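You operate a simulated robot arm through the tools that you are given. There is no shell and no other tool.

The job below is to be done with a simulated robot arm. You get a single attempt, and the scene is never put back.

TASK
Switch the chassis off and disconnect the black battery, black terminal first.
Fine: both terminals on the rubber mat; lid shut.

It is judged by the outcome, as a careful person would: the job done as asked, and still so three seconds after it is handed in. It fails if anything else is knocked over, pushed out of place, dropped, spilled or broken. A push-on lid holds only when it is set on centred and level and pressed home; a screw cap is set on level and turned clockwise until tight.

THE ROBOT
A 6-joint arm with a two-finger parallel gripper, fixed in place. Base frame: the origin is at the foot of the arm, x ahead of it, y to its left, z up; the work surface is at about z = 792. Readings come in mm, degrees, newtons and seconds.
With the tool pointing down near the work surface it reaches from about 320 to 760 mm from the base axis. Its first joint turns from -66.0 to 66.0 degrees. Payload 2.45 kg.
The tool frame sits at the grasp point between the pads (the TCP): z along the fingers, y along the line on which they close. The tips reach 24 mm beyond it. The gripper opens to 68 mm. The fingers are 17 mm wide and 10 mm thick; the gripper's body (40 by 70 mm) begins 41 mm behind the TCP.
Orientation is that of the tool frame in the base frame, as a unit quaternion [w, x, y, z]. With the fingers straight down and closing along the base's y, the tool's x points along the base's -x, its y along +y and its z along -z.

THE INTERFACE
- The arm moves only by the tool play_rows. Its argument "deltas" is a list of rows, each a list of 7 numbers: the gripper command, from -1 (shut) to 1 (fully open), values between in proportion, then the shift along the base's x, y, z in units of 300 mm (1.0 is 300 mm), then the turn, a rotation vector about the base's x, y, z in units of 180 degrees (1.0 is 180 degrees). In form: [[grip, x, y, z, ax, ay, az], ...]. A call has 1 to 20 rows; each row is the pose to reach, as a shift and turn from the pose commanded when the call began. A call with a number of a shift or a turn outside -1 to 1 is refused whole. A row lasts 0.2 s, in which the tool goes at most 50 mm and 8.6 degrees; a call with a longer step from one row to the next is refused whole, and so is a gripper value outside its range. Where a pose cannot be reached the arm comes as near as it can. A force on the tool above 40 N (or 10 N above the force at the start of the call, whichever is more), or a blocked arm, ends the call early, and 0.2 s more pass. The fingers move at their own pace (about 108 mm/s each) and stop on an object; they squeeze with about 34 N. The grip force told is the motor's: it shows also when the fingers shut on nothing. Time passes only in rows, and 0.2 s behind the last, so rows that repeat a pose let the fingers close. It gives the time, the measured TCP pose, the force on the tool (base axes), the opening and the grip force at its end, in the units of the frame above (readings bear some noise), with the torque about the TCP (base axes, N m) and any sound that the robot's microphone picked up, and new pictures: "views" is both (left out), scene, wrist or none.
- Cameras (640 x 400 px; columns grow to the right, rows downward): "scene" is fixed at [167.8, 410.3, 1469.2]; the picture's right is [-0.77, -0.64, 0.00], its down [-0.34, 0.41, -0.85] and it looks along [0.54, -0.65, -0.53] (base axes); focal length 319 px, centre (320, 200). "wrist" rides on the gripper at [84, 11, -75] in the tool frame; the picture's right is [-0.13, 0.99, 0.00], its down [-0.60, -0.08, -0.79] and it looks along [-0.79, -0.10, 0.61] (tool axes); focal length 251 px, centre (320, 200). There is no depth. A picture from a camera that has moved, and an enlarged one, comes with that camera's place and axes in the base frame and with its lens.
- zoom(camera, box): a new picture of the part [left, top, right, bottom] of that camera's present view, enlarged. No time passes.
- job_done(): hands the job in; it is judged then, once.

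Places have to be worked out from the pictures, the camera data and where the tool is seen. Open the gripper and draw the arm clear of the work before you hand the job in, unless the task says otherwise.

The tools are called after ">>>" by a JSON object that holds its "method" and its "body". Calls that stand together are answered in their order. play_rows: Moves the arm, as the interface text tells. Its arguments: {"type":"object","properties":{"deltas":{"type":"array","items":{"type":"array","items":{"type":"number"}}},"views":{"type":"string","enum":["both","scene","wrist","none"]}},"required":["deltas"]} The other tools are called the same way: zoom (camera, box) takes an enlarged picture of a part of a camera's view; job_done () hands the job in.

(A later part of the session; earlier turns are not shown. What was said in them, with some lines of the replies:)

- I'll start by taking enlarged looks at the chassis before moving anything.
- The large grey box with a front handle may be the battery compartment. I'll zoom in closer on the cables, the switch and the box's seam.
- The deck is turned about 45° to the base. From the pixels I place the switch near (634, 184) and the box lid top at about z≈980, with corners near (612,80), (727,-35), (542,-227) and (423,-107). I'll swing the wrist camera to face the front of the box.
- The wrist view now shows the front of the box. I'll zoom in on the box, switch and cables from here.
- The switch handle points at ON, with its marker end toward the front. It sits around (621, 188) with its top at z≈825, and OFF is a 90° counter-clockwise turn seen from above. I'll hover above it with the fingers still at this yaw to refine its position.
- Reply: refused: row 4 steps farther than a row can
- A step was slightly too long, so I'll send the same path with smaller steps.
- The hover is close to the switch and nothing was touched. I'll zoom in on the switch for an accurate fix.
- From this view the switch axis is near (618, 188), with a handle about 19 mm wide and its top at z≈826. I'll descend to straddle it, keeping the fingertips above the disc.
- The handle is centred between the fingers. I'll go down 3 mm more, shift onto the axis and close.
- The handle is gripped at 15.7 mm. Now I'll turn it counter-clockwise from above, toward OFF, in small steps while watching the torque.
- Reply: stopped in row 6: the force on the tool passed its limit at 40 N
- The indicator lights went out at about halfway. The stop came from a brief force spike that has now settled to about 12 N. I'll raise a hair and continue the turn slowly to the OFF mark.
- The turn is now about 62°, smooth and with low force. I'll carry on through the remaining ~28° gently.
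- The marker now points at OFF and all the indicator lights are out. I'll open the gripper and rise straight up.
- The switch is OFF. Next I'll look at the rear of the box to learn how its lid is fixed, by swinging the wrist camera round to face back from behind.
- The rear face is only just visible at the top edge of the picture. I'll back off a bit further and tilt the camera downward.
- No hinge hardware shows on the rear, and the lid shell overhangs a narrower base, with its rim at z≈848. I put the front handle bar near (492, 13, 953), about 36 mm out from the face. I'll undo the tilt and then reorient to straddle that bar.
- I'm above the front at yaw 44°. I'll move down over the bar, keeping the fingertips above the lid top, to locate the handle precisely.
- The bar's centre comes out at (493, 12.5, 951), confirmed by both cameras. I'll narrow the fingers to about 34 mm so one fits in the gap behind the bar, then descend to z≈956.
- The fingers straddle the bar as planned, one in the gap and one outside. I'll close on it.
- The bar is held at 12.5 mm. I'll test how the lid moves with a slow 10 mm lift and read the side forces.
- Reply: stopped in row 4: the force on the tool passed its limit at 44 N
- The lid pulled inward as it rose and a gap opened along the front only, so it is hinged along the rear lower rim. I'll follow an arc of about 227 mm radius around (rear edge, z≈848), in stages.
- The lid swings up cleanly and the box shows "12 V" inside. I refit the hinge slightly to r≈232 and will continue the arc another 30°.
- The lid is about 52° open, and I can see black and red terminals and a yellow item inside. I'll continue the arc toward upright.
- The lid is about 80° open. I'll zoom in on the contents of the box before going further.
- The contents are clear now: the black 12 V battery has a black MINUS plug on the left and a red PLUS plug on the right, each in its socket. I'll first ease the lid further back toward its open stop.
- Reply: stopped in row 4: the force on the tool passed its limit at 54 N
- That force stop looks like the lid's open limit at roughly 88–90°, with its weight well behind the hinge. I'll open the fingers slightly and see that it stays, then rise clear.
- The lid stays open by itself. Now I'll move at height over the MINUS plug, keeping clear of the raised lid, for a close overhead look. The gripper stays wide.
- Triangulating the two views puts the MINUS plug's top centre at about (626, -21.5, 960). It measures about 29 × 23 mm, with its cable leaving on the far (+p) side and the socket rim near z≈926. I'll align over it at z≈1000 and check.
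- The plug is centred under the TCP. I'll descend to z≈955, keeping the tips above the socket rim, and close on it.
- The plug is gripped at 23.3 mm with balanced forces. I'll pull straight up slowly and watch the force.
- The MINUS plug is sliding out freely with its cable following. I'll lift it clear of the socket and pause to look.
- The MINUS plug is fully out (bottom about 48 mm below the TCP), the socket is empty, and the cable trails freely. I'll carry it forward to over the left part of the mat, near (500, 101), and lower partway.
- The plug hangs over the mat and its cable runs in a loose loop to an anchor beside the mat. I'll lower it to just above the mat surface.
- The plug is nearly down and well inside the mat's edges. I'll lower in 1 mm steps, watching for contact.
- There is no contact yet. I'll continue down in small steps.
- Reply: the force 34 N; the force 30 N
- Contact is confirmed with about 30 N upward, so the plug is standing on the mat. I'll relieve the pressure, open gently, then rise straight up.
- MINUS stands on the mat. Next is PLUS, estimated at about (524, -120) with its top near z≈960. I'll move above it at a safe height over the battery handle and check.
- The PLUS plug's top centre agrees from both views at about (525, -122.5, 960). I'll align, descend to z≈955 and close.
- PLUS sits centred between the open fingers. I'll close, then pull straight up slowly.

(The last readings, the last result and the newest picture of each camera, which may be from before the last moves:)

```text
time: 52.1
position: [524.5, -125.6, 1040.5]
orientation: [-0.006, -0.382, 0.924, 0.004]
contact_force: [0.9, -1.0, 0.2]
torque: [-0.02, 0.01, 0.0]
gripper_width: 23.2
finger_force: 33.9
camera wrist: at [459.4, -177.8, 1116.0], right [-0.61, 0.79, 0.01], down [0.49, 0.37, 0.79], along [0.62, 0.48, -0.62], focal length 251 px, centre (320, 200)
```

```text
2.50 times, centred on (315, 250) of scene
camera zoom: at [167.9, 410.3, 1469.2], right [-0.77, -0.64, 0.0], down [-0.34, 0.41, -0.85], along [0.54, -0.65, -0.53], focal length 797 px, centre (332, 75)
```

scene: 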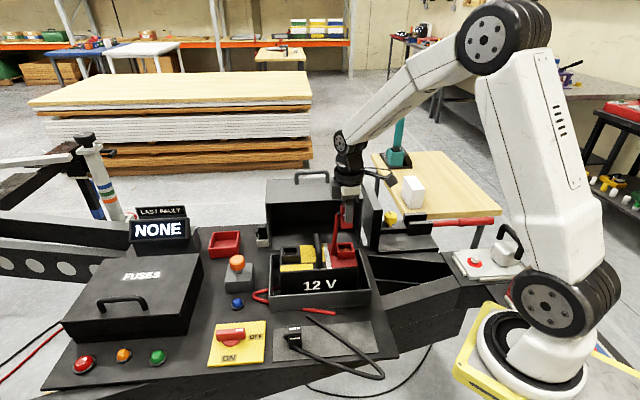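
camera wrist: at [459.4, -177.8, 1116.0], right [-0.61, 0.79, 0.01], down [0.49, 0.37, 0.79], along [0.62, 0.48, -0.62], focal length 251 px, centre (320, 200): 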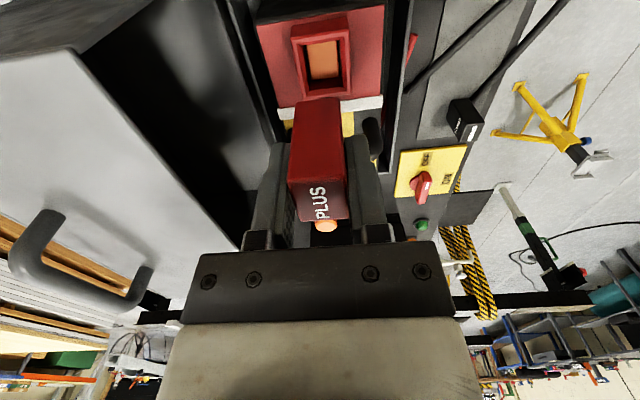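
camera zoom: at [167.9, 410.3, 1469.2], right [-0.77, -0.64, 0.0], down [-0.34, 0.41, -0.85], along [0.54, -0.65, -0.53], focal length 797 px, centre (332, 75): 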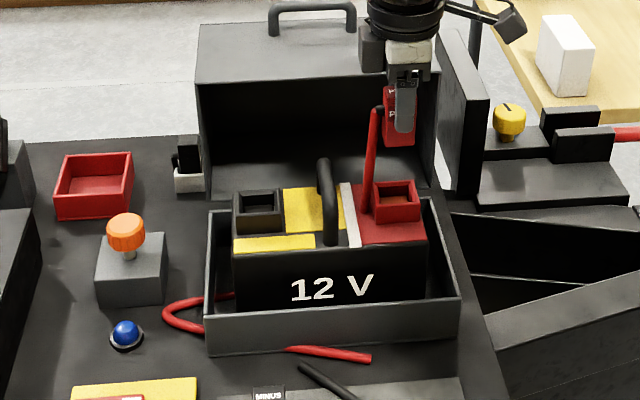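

PLUS is out, and the visible socket is empty. I'll carry it to the right part of the mat, near (398, -9), clear of the black cable's run, and lower partway.

>>> {"method": "play_rows", "body": {"deltas": [[-1, -0.1, 0.092, 0, 0, 0, 0], [-1, -0.2, 0.184, 0, 0, 0, 0], [-1, -0.3, 0.276, -0.02, 0, 0, 0], [-1, -0.38, 0.35, -0.09, 0, 0, 0], [-1, -0.4217, 0.388, -0.22, 0, 0, 0], [-1, -0.4217, 0.388, -0.36, 0, 0, 0], [-1, -0.4217, 0.388, -0.5, 0, 0, 0], [-1, -0.4217, 0.388, -0.5, 0, 0, 0]], "views": "both"}}

>>> {"method": "zoom", "body": {"camera": "scene", "box": [220, 230, 420, 390]}}

```text
time: 53.9
position: [398.6, -8.2, 889.7]
orientation: [-0.005, -0.382, 0.924, 0.003]
contact_force: [0.0, -0.6, -0.4]
torque: [-0.03, 0.03, 0.03]
gripper_width: 23.5
finger_force: 34.0
camera wrist: at [333.4, -61.1, 965.4], right [-0.61, 0.79, 0.01], down [0.49, 0.37, 0.79], along [0.62, 0.48, -0.62], focal length 251 px, centre (320, 200)
```

scene: 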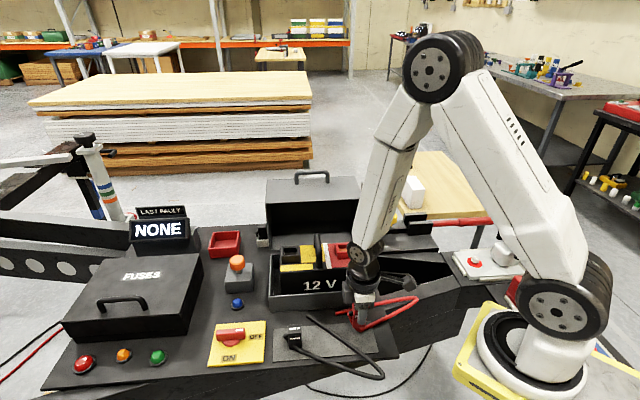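
wrist: 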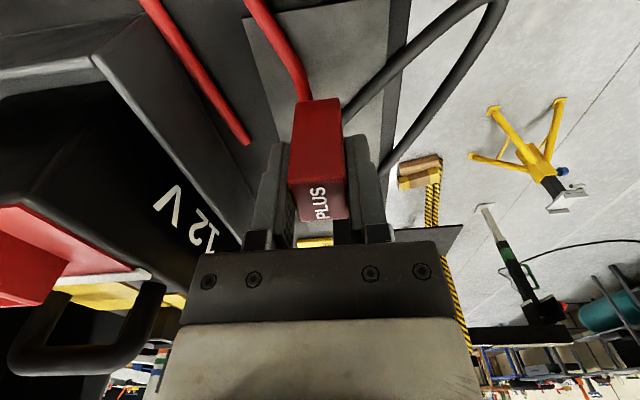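

```text
2.50 times, centred on (320, 310) of scene
camera zoom: at [167.9, 410.3, 1469.2], right [-0.77, -0.64, 0.0], down [-0.34, 0.41, -0.85], along [0.54, -0.65, -0.53], focal length 797 px, centre (320, -75)
```

zoom: 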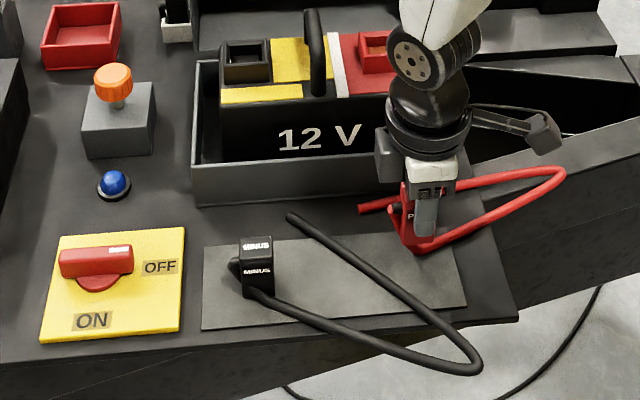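

PLUS hangs over the right part of the mat with its red cable slack. I'll lower it to just above the mat and then in small steps to contact.

>>> {"method": "play_rows", "body": {"deltas": [[-1, 0, 0, -0.06, 0, 0, 0], [-1, 0, 0, -0.11, 0, 0, 0], [-1, 0, 0, -0.14, 0, 0, 0], [-1, 0, 0, -0.148, 0, 0, 0], [-1, 0, 0, -0.148, 0, 0, 0]], "views": "scene"}}

>>> {"method": "zoom", "body": {"camera": "scene", "box": [270, 280, 410, 380]}}

```text
time: 55.1
position: [397.6, -8.4, 846.0]
orientation: [-0.006, -0.382, 0.924, 0.005]
contact_force: [-0.5, -0.4, -0.5]
torque: [-0.03, -0.02, -0.01]
gripper_width: 23.2
finger_force: 34.0
```

scene: 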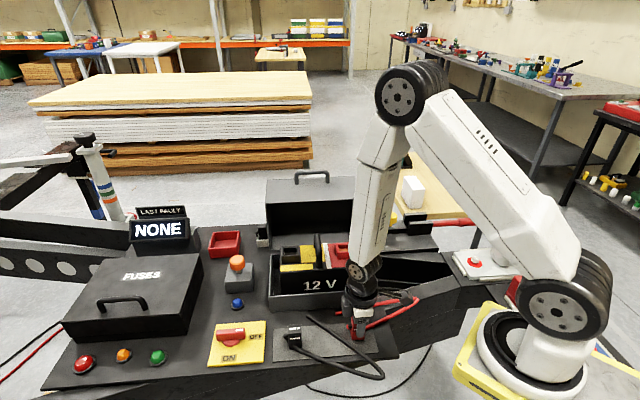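

```text
4.00 times, centred on (340, 330) of scene
camera zoom: at [167.9, 410.3, 1469.2], right [-0.77, -0.64, 0.0], down [-0.34, 0.41, -0.85], along [0.54, -0.65, -0.53], focal length 1276 px, centre (240, -320)
```

zoom: 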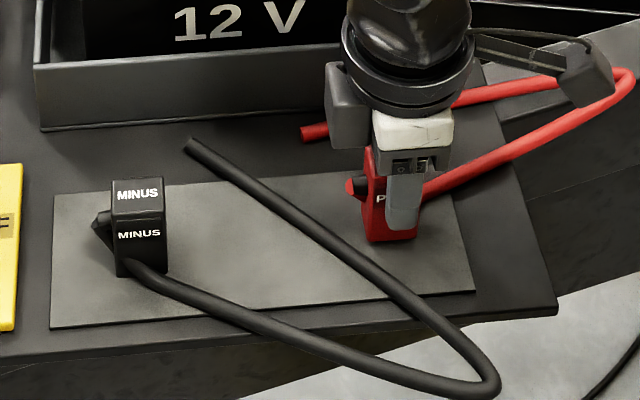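

>>> {"method": "play_rows", "body": {"deltas": [[-1, 0, 0, -0.0033, 0, 0, 0], [-1, 0, 0, -0.0067, 0, 0, 0], [-1, 0, 0, -0.01, 0, 0, 0], [-1, 0, 0, -0.0133, 0, 0, 0], [-1, 0, 0, -0.0133, 0, 0, 0]], "views": "none"}}

```text
time: 56.3
position: [398.4, -8.3, 840.4]
orientation: [-0.006, -0.383, 0.924, 0.003]
contact_force: [-4.4, 0.8, 32.5]
torque: [-0.04, 0.01, -0.01]
gripper_width: 23.7
finger_force: 34.1
```

Contact is confirmed at about 32 N upward, so PLUS stands on the mat. I'll relieve the pressure, open gently and rise straight up.

>>> {"method": "play_rows", "body": {"deltas": [[-1, 0, 0, 0.006, 0, 0, 0], [-1, 0, 0, 0.008, 0, 0, 0], [-0.1, 0, 0, 0.008, 0, 0, 0], [0.3, 0, 0, 0.008, 0, 0, 0], [0.3, 0, 0, 0.06, 0, 0, 0], [0.3, 0, 0, 0.14, 0, 0, 0], [0.3, 0, 0, 0.26, 0, 0, 0], [0.3, 0, 0, 0.4, 0, 0, 0], [0.3, 0, 0, 0.56, 0, 0, 0], [0.3, 0, 0, 0.7, 0, 0, 0], [0.3, 0, 0, 0.84, 0, 0, 0], [0.3, 0, 0, 0.84, 0, 0, 0]], "views": "both"}}

>>> {"method": "zoom", "body": {"camera": "scene", "box": [200, 160, 430, 390]}}

```text
time: 58.9
position: [397.7, -8.7, 1090.5]
orientation: [-0.007, -0.382, 0.924, 0.005]
contact_force: [-0.4, -0.2, 0.5]
torque: [0.02, -0.03, -0.01]
gripper_width: 44.1
finger_force: 0.0
camera wrist: at [332.9, -61.1, 1166.3], right [-0.61, 0.79, 0.01], down [0.49, 0.37, 0.79], along [0.62, 0.48, -0.62], focal length 251 px, centre (320, 200)
```

scene: 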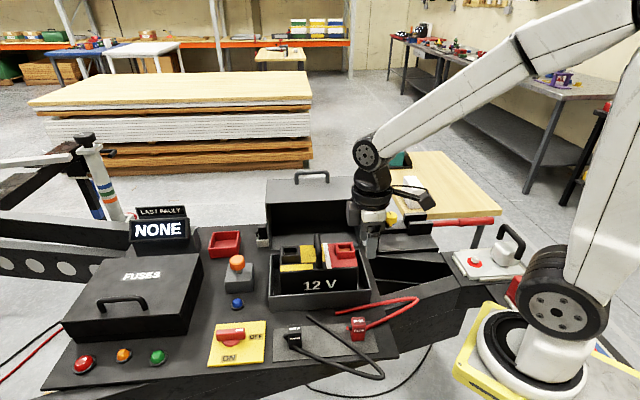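
wrist: 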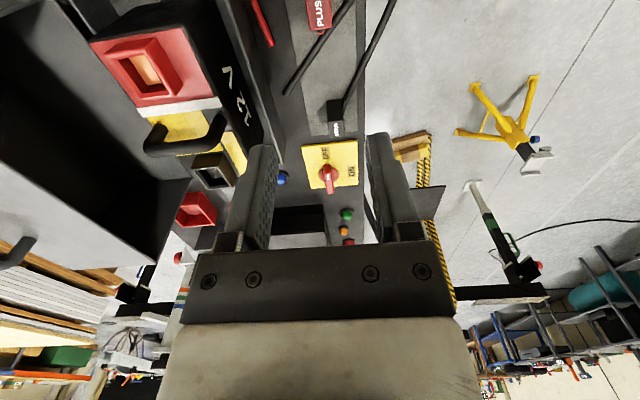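

```text
1.74 times, centred on (315, 275) of scene
camera zoom: at [167.8, 410.3, 1469.2], right [-0.77, -0.64, 0.0], down [-0.34, 0.41, -0.85], along [0.54, -0.65, -0.53], focal length 555 px, centre (329, 70)
```

zoom: 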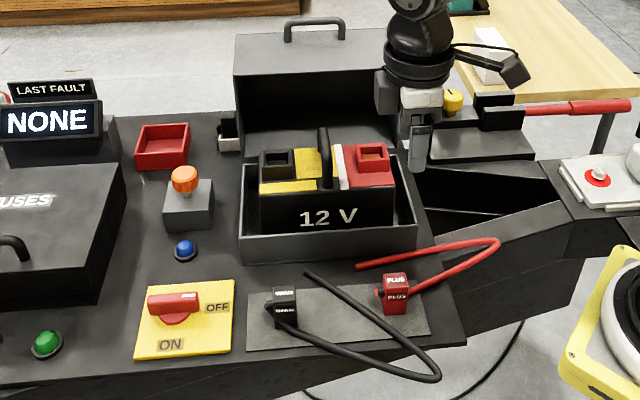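

Both plugs stand upright on the mat. Now to close the lid, I'll go back over the raised handle at about (702, -200), well above it, and look.

>>> {"method": "play_rows", "body": {"deltas": [[0, 0, 0, 0.12, 0, 0, 0], [0, 0.08, -0.05, 0.24, 0, 0, 0], [0, 0.2, -0.12, 0.26, 0, 0, 0], [0, 0.33, -0.2, 0.26, 0, 0, 0], [0, 0.46, -0.28, 0.26, 0, 0, 0], [0, 0.59, -0.36, 0.26, 0, 0, 0], [0, 0.72, -0.44, 0.26, 0, 0, 0], [0, 0.85, -0.53, 0.26, 0, 0, 0], [0, 0.96, -0.6, 0.26, 0, 0, 0], [0, 1.0, -0.633, 0.22, 0, 0, 0], [0, 1.0, -0.633, 0.19, 0, 0, 0]], "views": "both"}}

>>> {"method": "zoom", "body": {"camera": "wrist", "box": [200, 0, 440, 150]}}

>>> {"method": "zoom", "body": {"camera": "scene", "box": [240, 130, 390, 250]}}

```text
time: 61.3
position: [696.9, -197.4, 1148.9]
orientation: [-0.006, -0.383, 0.924, 0.004]
contact_force: [-0.9, -0.1, -0.3]
torque: [0.02, -0.02, 0.0]
gripper_width: 34.1
finger_force: 0.1
camera wrist: at [632.6, -249.3, 1225.3], right [-0.61, 0.79, 0.01], down [0.5, 0.37, 0.79], along [0.62, 0.48, -0.62], focal length 251 px, centre (320, 200)
```

scene: 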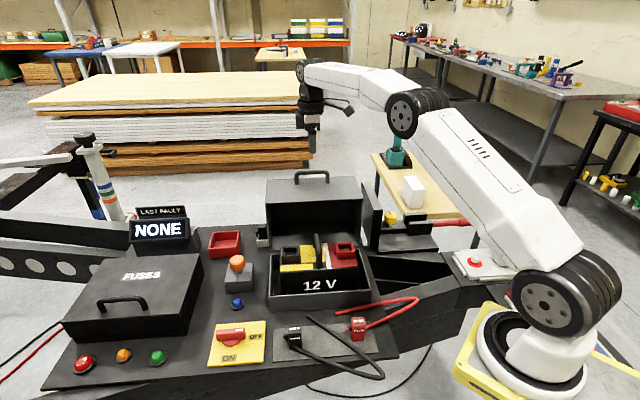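
wrist: 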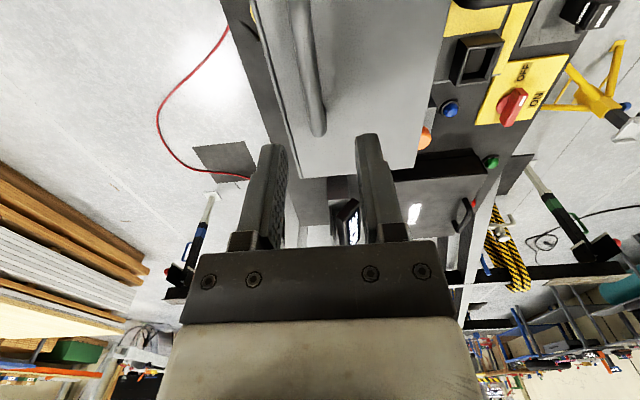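

```text
2.67 times, centred on (320, 75) of wrist
camera zoom: at [632.6, -249.3, 1225.3], right [-0.61, 0.79, 0.01], down [0.5, 0.37, 0.79], along [0.62, 0.48, -0.62], focal length 670 px, centre (320, 533)
```

zoom: 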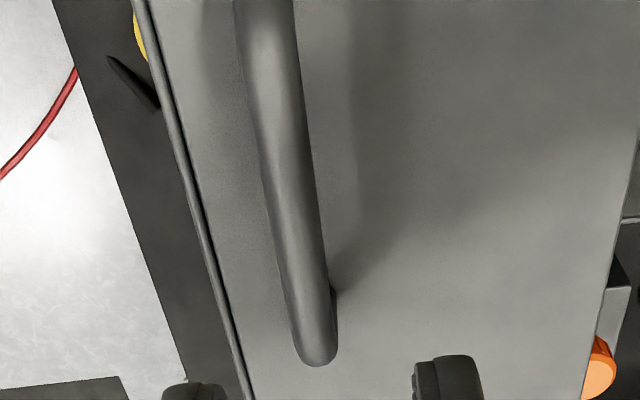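

```text
3.33 times, centred on (315, 190) of scene
camera zoom: at [167.9, 410.3, 1469.2], right [-0.77, -0.64, 0.0], down [-0.34, 0.41, -0.85], along [0.54, -0.65, -0.53], focal length 1063 px, centre (337, 233)
```

zoom: 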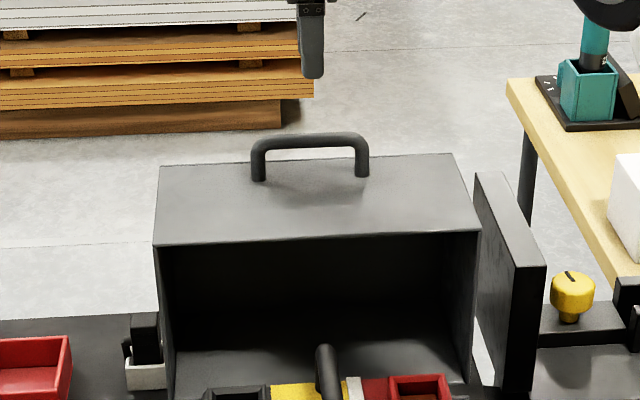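

The bar is at about q≈-639, p≈357, i.e. near (704, -200, 1056). I'll align, descend around it and close.

>>> {"method": "play_rows", "body": {"deltas": [[0.3, 0.012, -0.005, -0.05, 0, 0, 0], [0.3, 0.022, -0.0087, -0.12, 0, 0, 0], [0.3, 0.022, -0.0087, -0.2, 0, 0, 0], [0.3, 0.022, -0.0087, -0.26, 0, 0, 0], [0.3, 0.022, -0.0087, -0.29, 0, 0, 0], [0.3, 0.022, -0.0087, -0.29, 0, 0, 0]], "views": "both"}}

>>> {"method": "zoom", "body": {"camera": "scene", "box": [240, 130, 390, 250]}}

```text
time: 62.7
position: [704.6, -198.2, 1063.3]
orientation: [-0.007, -0.382, 0.924, 0.003]
contact_force: [-0.8, -0.1, -0.3]
torque: [0.02, 0.03, -0.01]
gripper_width: 44.1
finger_force: 0.2
camera wrist: at [639.3, -251.4, 1138.9], right [-0.61, 0.79, 0.01], down [0.49, 0.37, 0.79], along [0.62, 0.48, -0.62], focal length 251 px, centre (320, 200)
```

scene: 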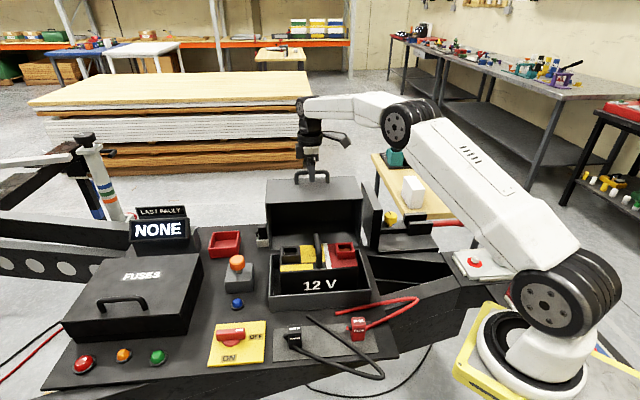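
wrist: 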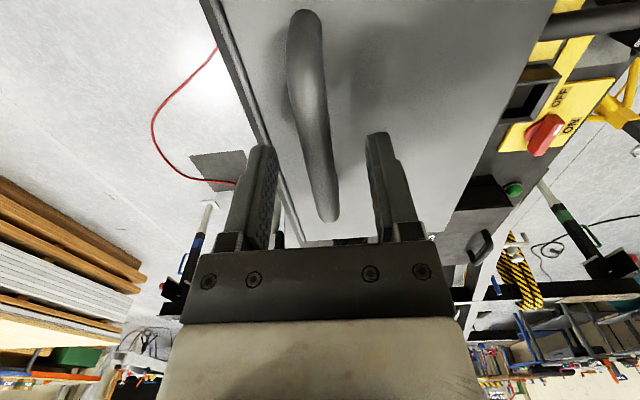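

```text
3.33 times, centred on (315, 190) of scene
camera zoom: at [167.8, 410.3, 1469.2], right [-0.77, -0.64, 0.0], down [-0.34, 0.41, -0.85], along [0.54, -0.65, -0.53], focal length 1063 px, centre (337, 233)
```

zoom: 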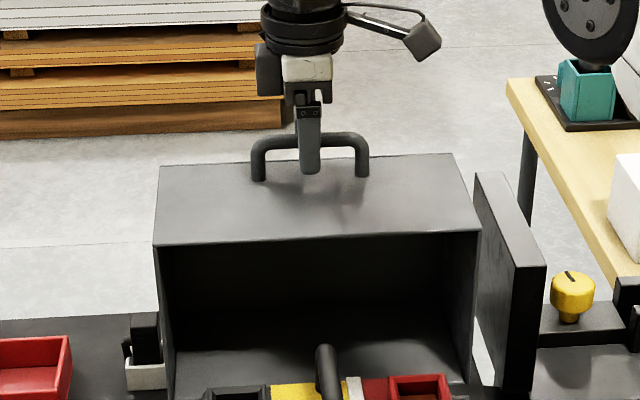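

The bar lies between the fingers. With the open and closed bar positions, the hinge fits at (q≈-542, z≈854) with r≈224 and a 90° swing. I'll lower 3 mm and grip.

>>> {"method": "play_rows", "body": {"deltas": [[0.3, 0, 0, -0.01, 0, 0, 0], [-1, 0, 0, -0.01, 0, 0, 0], [-1, 0, 0, -0.01, 0, 0, 0], [-1, 0, 0, -0.01, 0, 0, 0]], "views": "wrist"}}

```text
time: 63.7
position: [704.7, -199.1, 1060.0]
orientation: [-0.007, -0.383, 0.924, 0.005]
contact_force: [-15.4, 10.2, 1.8]
torque: [0.04, 0.2, -0.02]
gripper_width: 12.6
finger_force: 32.9
camera wrist: at [639.5, -251.0, 1136.0], right [-0.61, 0.79, 0.01], down [0.5, 0.37, 0.79], along [0.62, 0.49, -0.62], focal length 251 px, centre (320, 200)
```

wrist: 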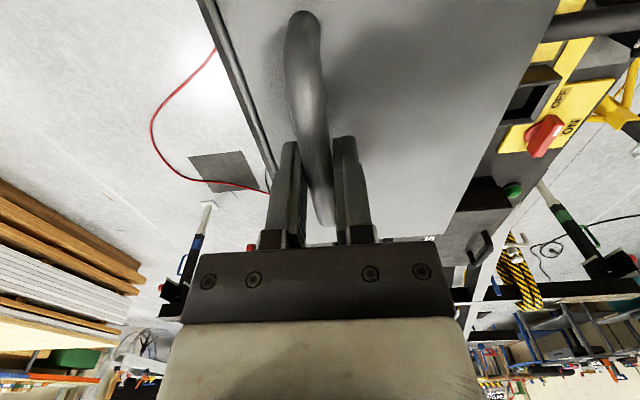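

The bar is gripped. Now I'll bring the lid back along the arc, the first 30°.

>>> {"method": "play_rows", "body": {"deltas": [[-1, -0.0238, 0.0238, 0.014, 0, 0, 0], [-1, -0.0476, 0.0476, 0.0283, 0, 0, 0], [-1, -0.0915, 0.0915, 0.048, 0, 0, 0], [-1, -0.1365, 0.1365, 0.062, 0, 0, 0], [-1, -0.1822, 0.1822, 0.0703, 0, 0, 0], [-1, -0.2282, 0.2282, 0.0733, 0, 0, 0], [-1, -0.2741, 0.2741, 0.0703, 0, 0, 0]], "views": "scene"}}

```text
time: 65.3
position: [622.6, -116.9, 1081.5]
orientation: [-0.007, -0.382, 0.924, 0.003]
contact_force: [2.3, -1.7, 7.2]
torque: [-0.2, -0.03, 0.54]
gripper_width: 12.8
finger_force: 33.4
```

scene: 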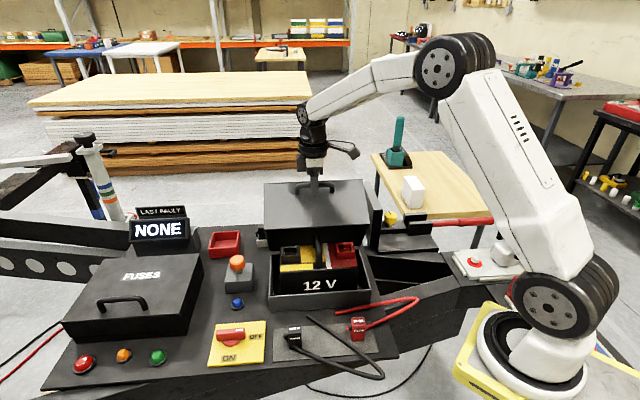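

Tracking is clean with low force. I'll continue closing through the next 35°.

>>> {"method": "play_rows", "body": {"deltas": [[-1, -0.0457, 0.0457, -0.0083, 0, 0, 0], [-1, -0.0907, 0.0907, -0.0223, 0, 0, 0], [-1, -0.1346, 0.1346, -0.042, 0, 0, 0], [-1, -0.1772, 0.1772, -0.067, 0, 0, 0], [-1, -0.218, 0.218, -0.097, 0, 0, 0], [-1, -0.2569, 0.2569, -0.132, 0, 0, 0], [-1, -0.2934, 0.2934, -0.1717, 0, 0, 0]], "views": "scene"}}

```text
time: 66.9
position: [534.7, -28.9, 1028.1]
orientation: [-0.007, -0.383, 0.924, 0.003]
contact_force: [-9.3, 13.4, 19.9]
torque: [-0.39, 0.46, 0.5]
gripper_width: 12.8
finger_force: 33.4
```

scene: 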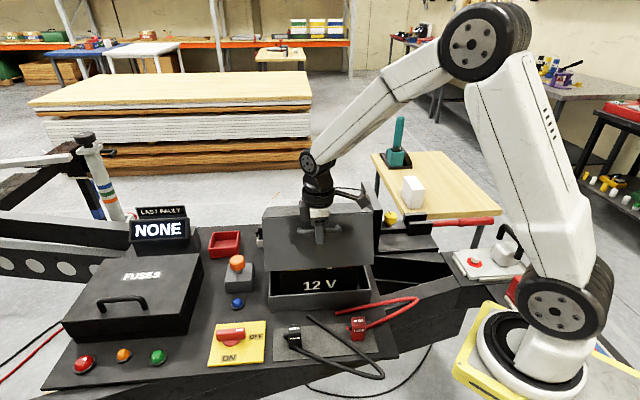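

The lid is down to about 25° open. The force is purely radial at about 25 N, so my arc radius is slightly small. I'll widen it by 3 mm and continue toward shut.

>>> {"method": "play_rows", "body": {"deltas": [[-1, -0.02, 0.02, -0.014, 0, 0, 0], [-1, -0.0389, 0.0389, -0.037, 0, 0, 0], [-1, -0.055, 0.055, -0.061, 0, 0, 0], [-1, -0.0705, 0.0705, -0.0857, 0, 0, 0], [-1, -0.085, 0.085, -0.112, 0, 0, 0], [-1, -0.0988, 0.0988, -0.138, 0, 0, 0], [-1, -0.112, 0.112, -0.166, 0, 0, 0], [-1, -0.124, 0.124, -0.1937, 0, 0, 0]], "views": "scene"}}

>>> {"method": "zoom", "body": {"camera": "scene", "box": [240, 190, 400, 320]}}

```text
time: 68.7
position: [499.4, 6.6, 971.1]
orientation: [-0.006, -0.382, 0.924, 0.004]
contact_force: [20.4, -11.2, -11.9]
torque: [-0.39, 0.27, 0.51]
gripper_width: 12.7
finger_force: 32.8
```

scene: 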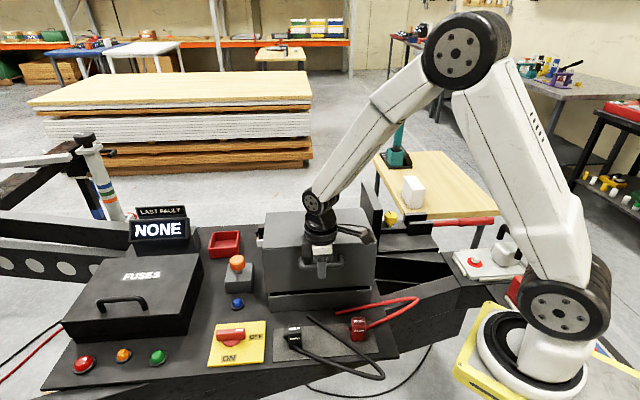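

```text
3.08 times, centred on (320, 255) of scene
camera zoom: at [168.7, 410.0, 1469.2], right [-0.77, -0.64, 0.0], down [-0.34, 0.41, -0.85], along [0.54, -0.65, -0.53], focal length 981 px, centre (320, 31)
```

zoom: 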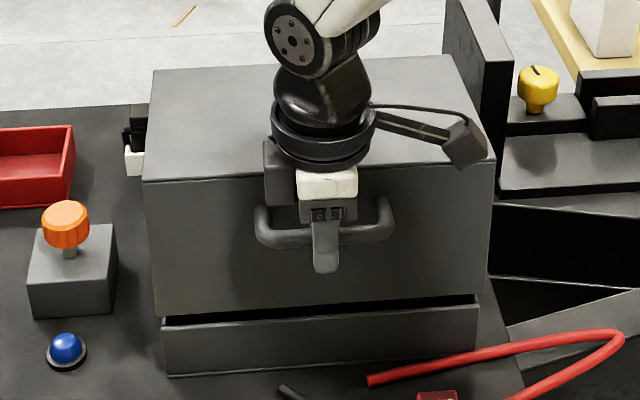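

The lid is nearly shut, with a small gap along the front. I'll ease down the last ~16 mm in small steps.

>>> {"method": "play_rows", "body": {"deltas": [[-1, 0.001, -0.001, -0.012, 0, 0, 0], [-1, -0.002, 0.002, -0.025, 0, 0, 0], [-1, -0.005, 0.005, -0.037, 0, 0, 0], [-1, -0.009, 0.009, -0.049, 0, 0, 0], [-1, -0.01, 0.01, -0.056, 0, 0, 0], [-1, -0.01, 0.01, -0.056, 0, 0, 0]], "views": "scene"}}

>>> {"method": "zoom", "body": {"camera": "scene", "box": [240, 190, 400, 320]}}

```text
time: 70.2
position: [492.1, 12.8, 955.3]
orientation: [-0.009, -0.384, 0.923, 0.006]
contact_force: [-2.8, 9.4, 2.5]
torque: [0.25, -0.26, 0.44]
gripper_width: 12.6
finger_force: 32.9
stopped in row 6: the force on the tool passed its limit at 41 N (the readings are from after the stop); the commanded pose is now the measured one
```

scene: 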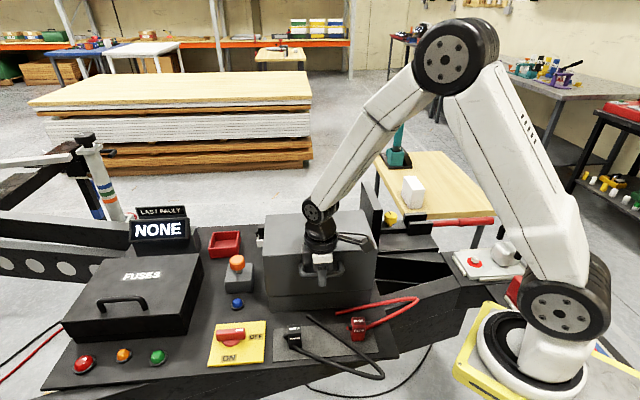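

```text
3.08 times, centred on (320, 255) of scene
camera zoom: at [167.7, 410.5, 1469.2], right [-0.77, -0.64, 0.0], down [-0.34, 0.41, -0.85], along [0.54, -0.65, -0.53], focal length 981 px, centre (320, 31)
```

zoom: 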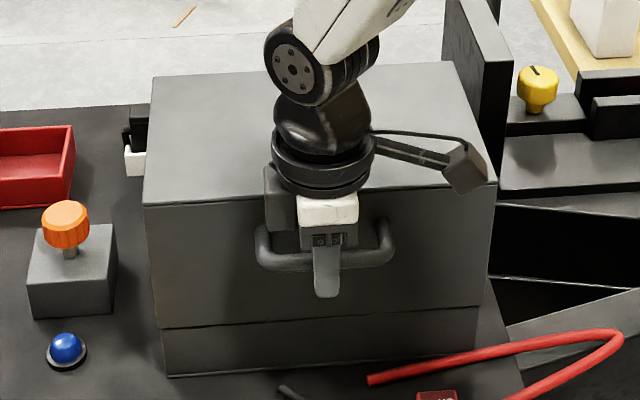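

The lid is back at its original closed pose, the gap is gone, and the stop was it bottoming out. I'll open the fingers to 34 mm and rise straight up.

>>> {"method": "play_rows", "body": {"deltas": [[-0.3, 0, 0, 0, 0, 0, 0], [0, 0, 0, 0, 0, 0, 0], [0, 0, 0, 0, 0, 0, 0], [0, 0, 0, 0.04, 0, 0, 0], [0, 0, 0, 0.1, 0, 0, 0], [0, 0, 0, 0.18, 0, 0, 0], [0, 0, 0, 0.3, 0, 0, 0], [0, 0, 0, 0.44, 0, 0, 0], [0, 0, 0, 0.58, 0, 0, 0], [0.5, 0, 0, 0.72, 0, 0, 0], [1, 0, 0, 0.72, 0, 0, 0]], "views": "both"}}

>>> {"method": "zoom", "body": {"camera": "scene", "box": [200, 190, 420, 390]}}

```text
time: 72.6
position: [493.5, 11.0, 1170.6]
orientation: [-0.009, -0.383, 0.924, 0.005]
contact_force: [0.5, 0.4, -0.2]
torque: [-0.01, -0.02, 0.01]
gripper_width: 68.3
finger_force: 0.0
camera wrist: at [429.4, -41.8, 1247.5], right [-0.61, 0.79, 0.01], down [0.5, 0.37, 0.78], along [0.62, 0.49, -0.62], focal length 251 px, centre (320, 200)
```

scene: 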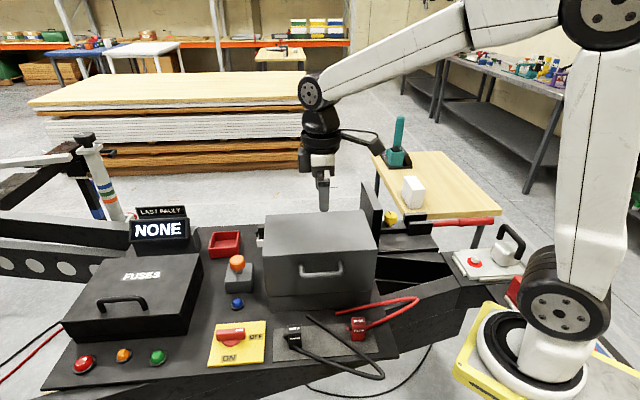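
wrist: 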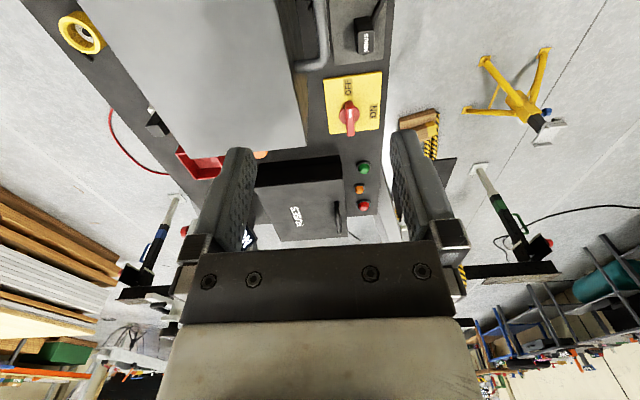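

```text
2.00 times, centred on (310, 290) of scene
camera zoom: at [167.8, 410.3, 1469.2], right [-0.77, -0.64, 0.0], down [-0.34, 0.41, -0.85], along [0.54, -0.65, -0.53], focal length 638 px, centre (340, 20)
```

zoom: 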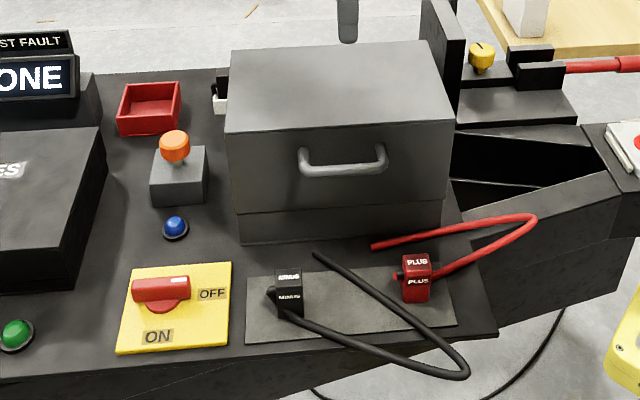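

The gripper is open and clear. Before finishing I'll compare the lid seam and the plugs with how things looked at the start.

>>> {"method": "zoom", "body": {"camera": "scene", "box": [250, 200, 400, 320]}}

>>> {"method": "zoom", "body": {"camera": "scene", "box": [260, 290, 400, 380]}}

>>> {"method": "zoom", "body": {"camera": "scene", "box": [30, 190, 250, 400]}}

```text
3.33 times, centred on (325, 260) of scene
camera zoom: at [167.8, 410.3, 1469.2], right [-0.77, -0.64, 0.0], down [-0.34, 0.41, -0.85], along [0.54, -0.65, -0.53], focal length 1063 px, centre (303, 0)
```

zoom: 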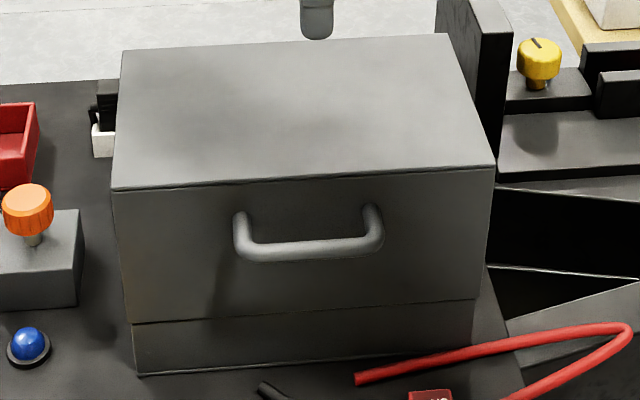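

```text
4.44 times, centred on (330, 335) of scene
camera zoom: at [167.8, 410.3, 1469.2], right [-0.77, -0.64, 0.0], down [-0.34, 0.41, -0.85], along [0.54, -0.65, -0.53], focal length 1418 px, centre (276, -400)
```

zoom: 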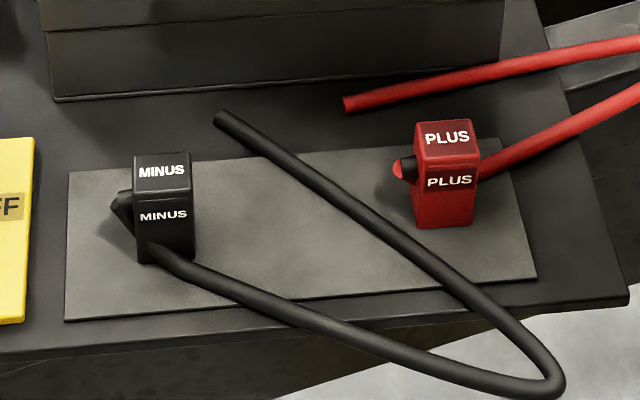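

```text
1.90 times, centred on (140, 295) of scene
camera zoom: at [167.8, 410.3, 1469.2], right [-0.77, -0.64, 0.0], down [-0.34, 0.41, -0.85], along [0.54, -0.65, -0.53], focal length 608 px, centre (663, 19)
```

zoom: 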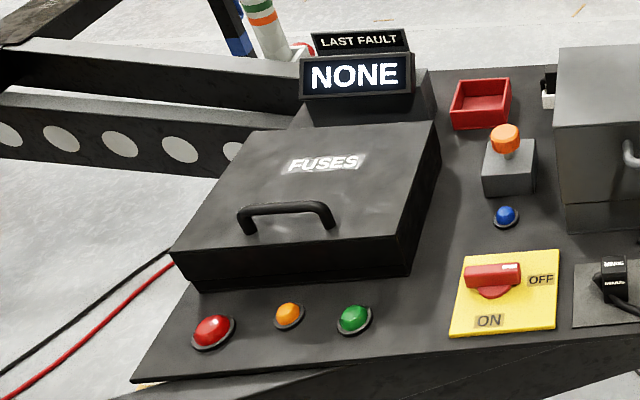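

The lid seam matches its closed state, the switch is OFF with the lights out, the display still reads NONE, and both plugs stand fully on the mat. I'll draw the arm further up and clear, then hand in.

>>> {"method": "play_rows", "body": {"deltas": [[1, 0, 0, 0.1, 0, 0, 0], [1, -0.03, -0.05, 0.22, 0, 0, 0], [1, -0.06, -0.1, 0.3, 0, 0, 0], [1, -0.06, -0.1, 0.3, 0, 0, 0], [1, -0.06, -0.1, 0.3, 0, 0, 0]], "views": "scene"}}

```text
time: 73.8
position: [475.5, -15.0, 1262.9]
orientation: [-0.008, -0.382, 0.924, 0.005]
contact_force: [-0.2, 1.0, 0.0]
torque: [0.03, 0.0, -0.01]
gripper_width: 68.1
finger_force: 0.0
```

scene: 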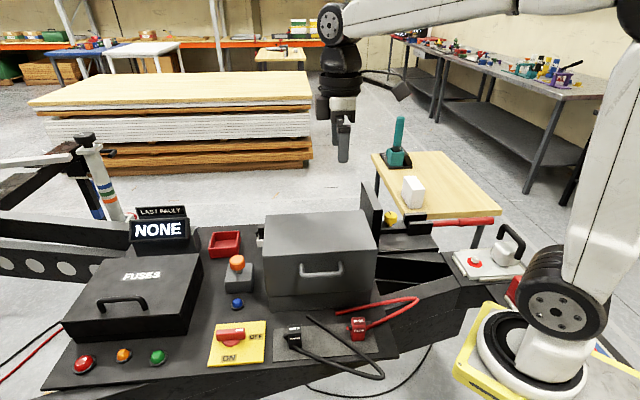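

The arm is clear with the gripper open, and everything is stable: switch OFF, MINUS then PLUS pulled and both on the mat, lid shut. I'm handing the job in.

>>> {"method": "job_done", "body": {}}

```text
The job is handed in.
```

The chassis is switched off and the black 12 V battery is disconnected. I handed the job in with everything stable in the last picture.

- **Switch:** the marker points at OFF, and the red, orange and green lights are out. The force limit stopped the turn once about halfway; I carried on slowly and it finished smoothly.
- **Terminals:** I pulled the black MINUS plug first, then the red PLUS plug. Both stand upright on the rubber mat, with their cables lying loose.
- **Lid:** it is back in its original closed position with no gap along the front.
- **Everything else:** I saw nothing knocked over or moved. The fault display still reads NONE, and the arm is clear with the gripper open.
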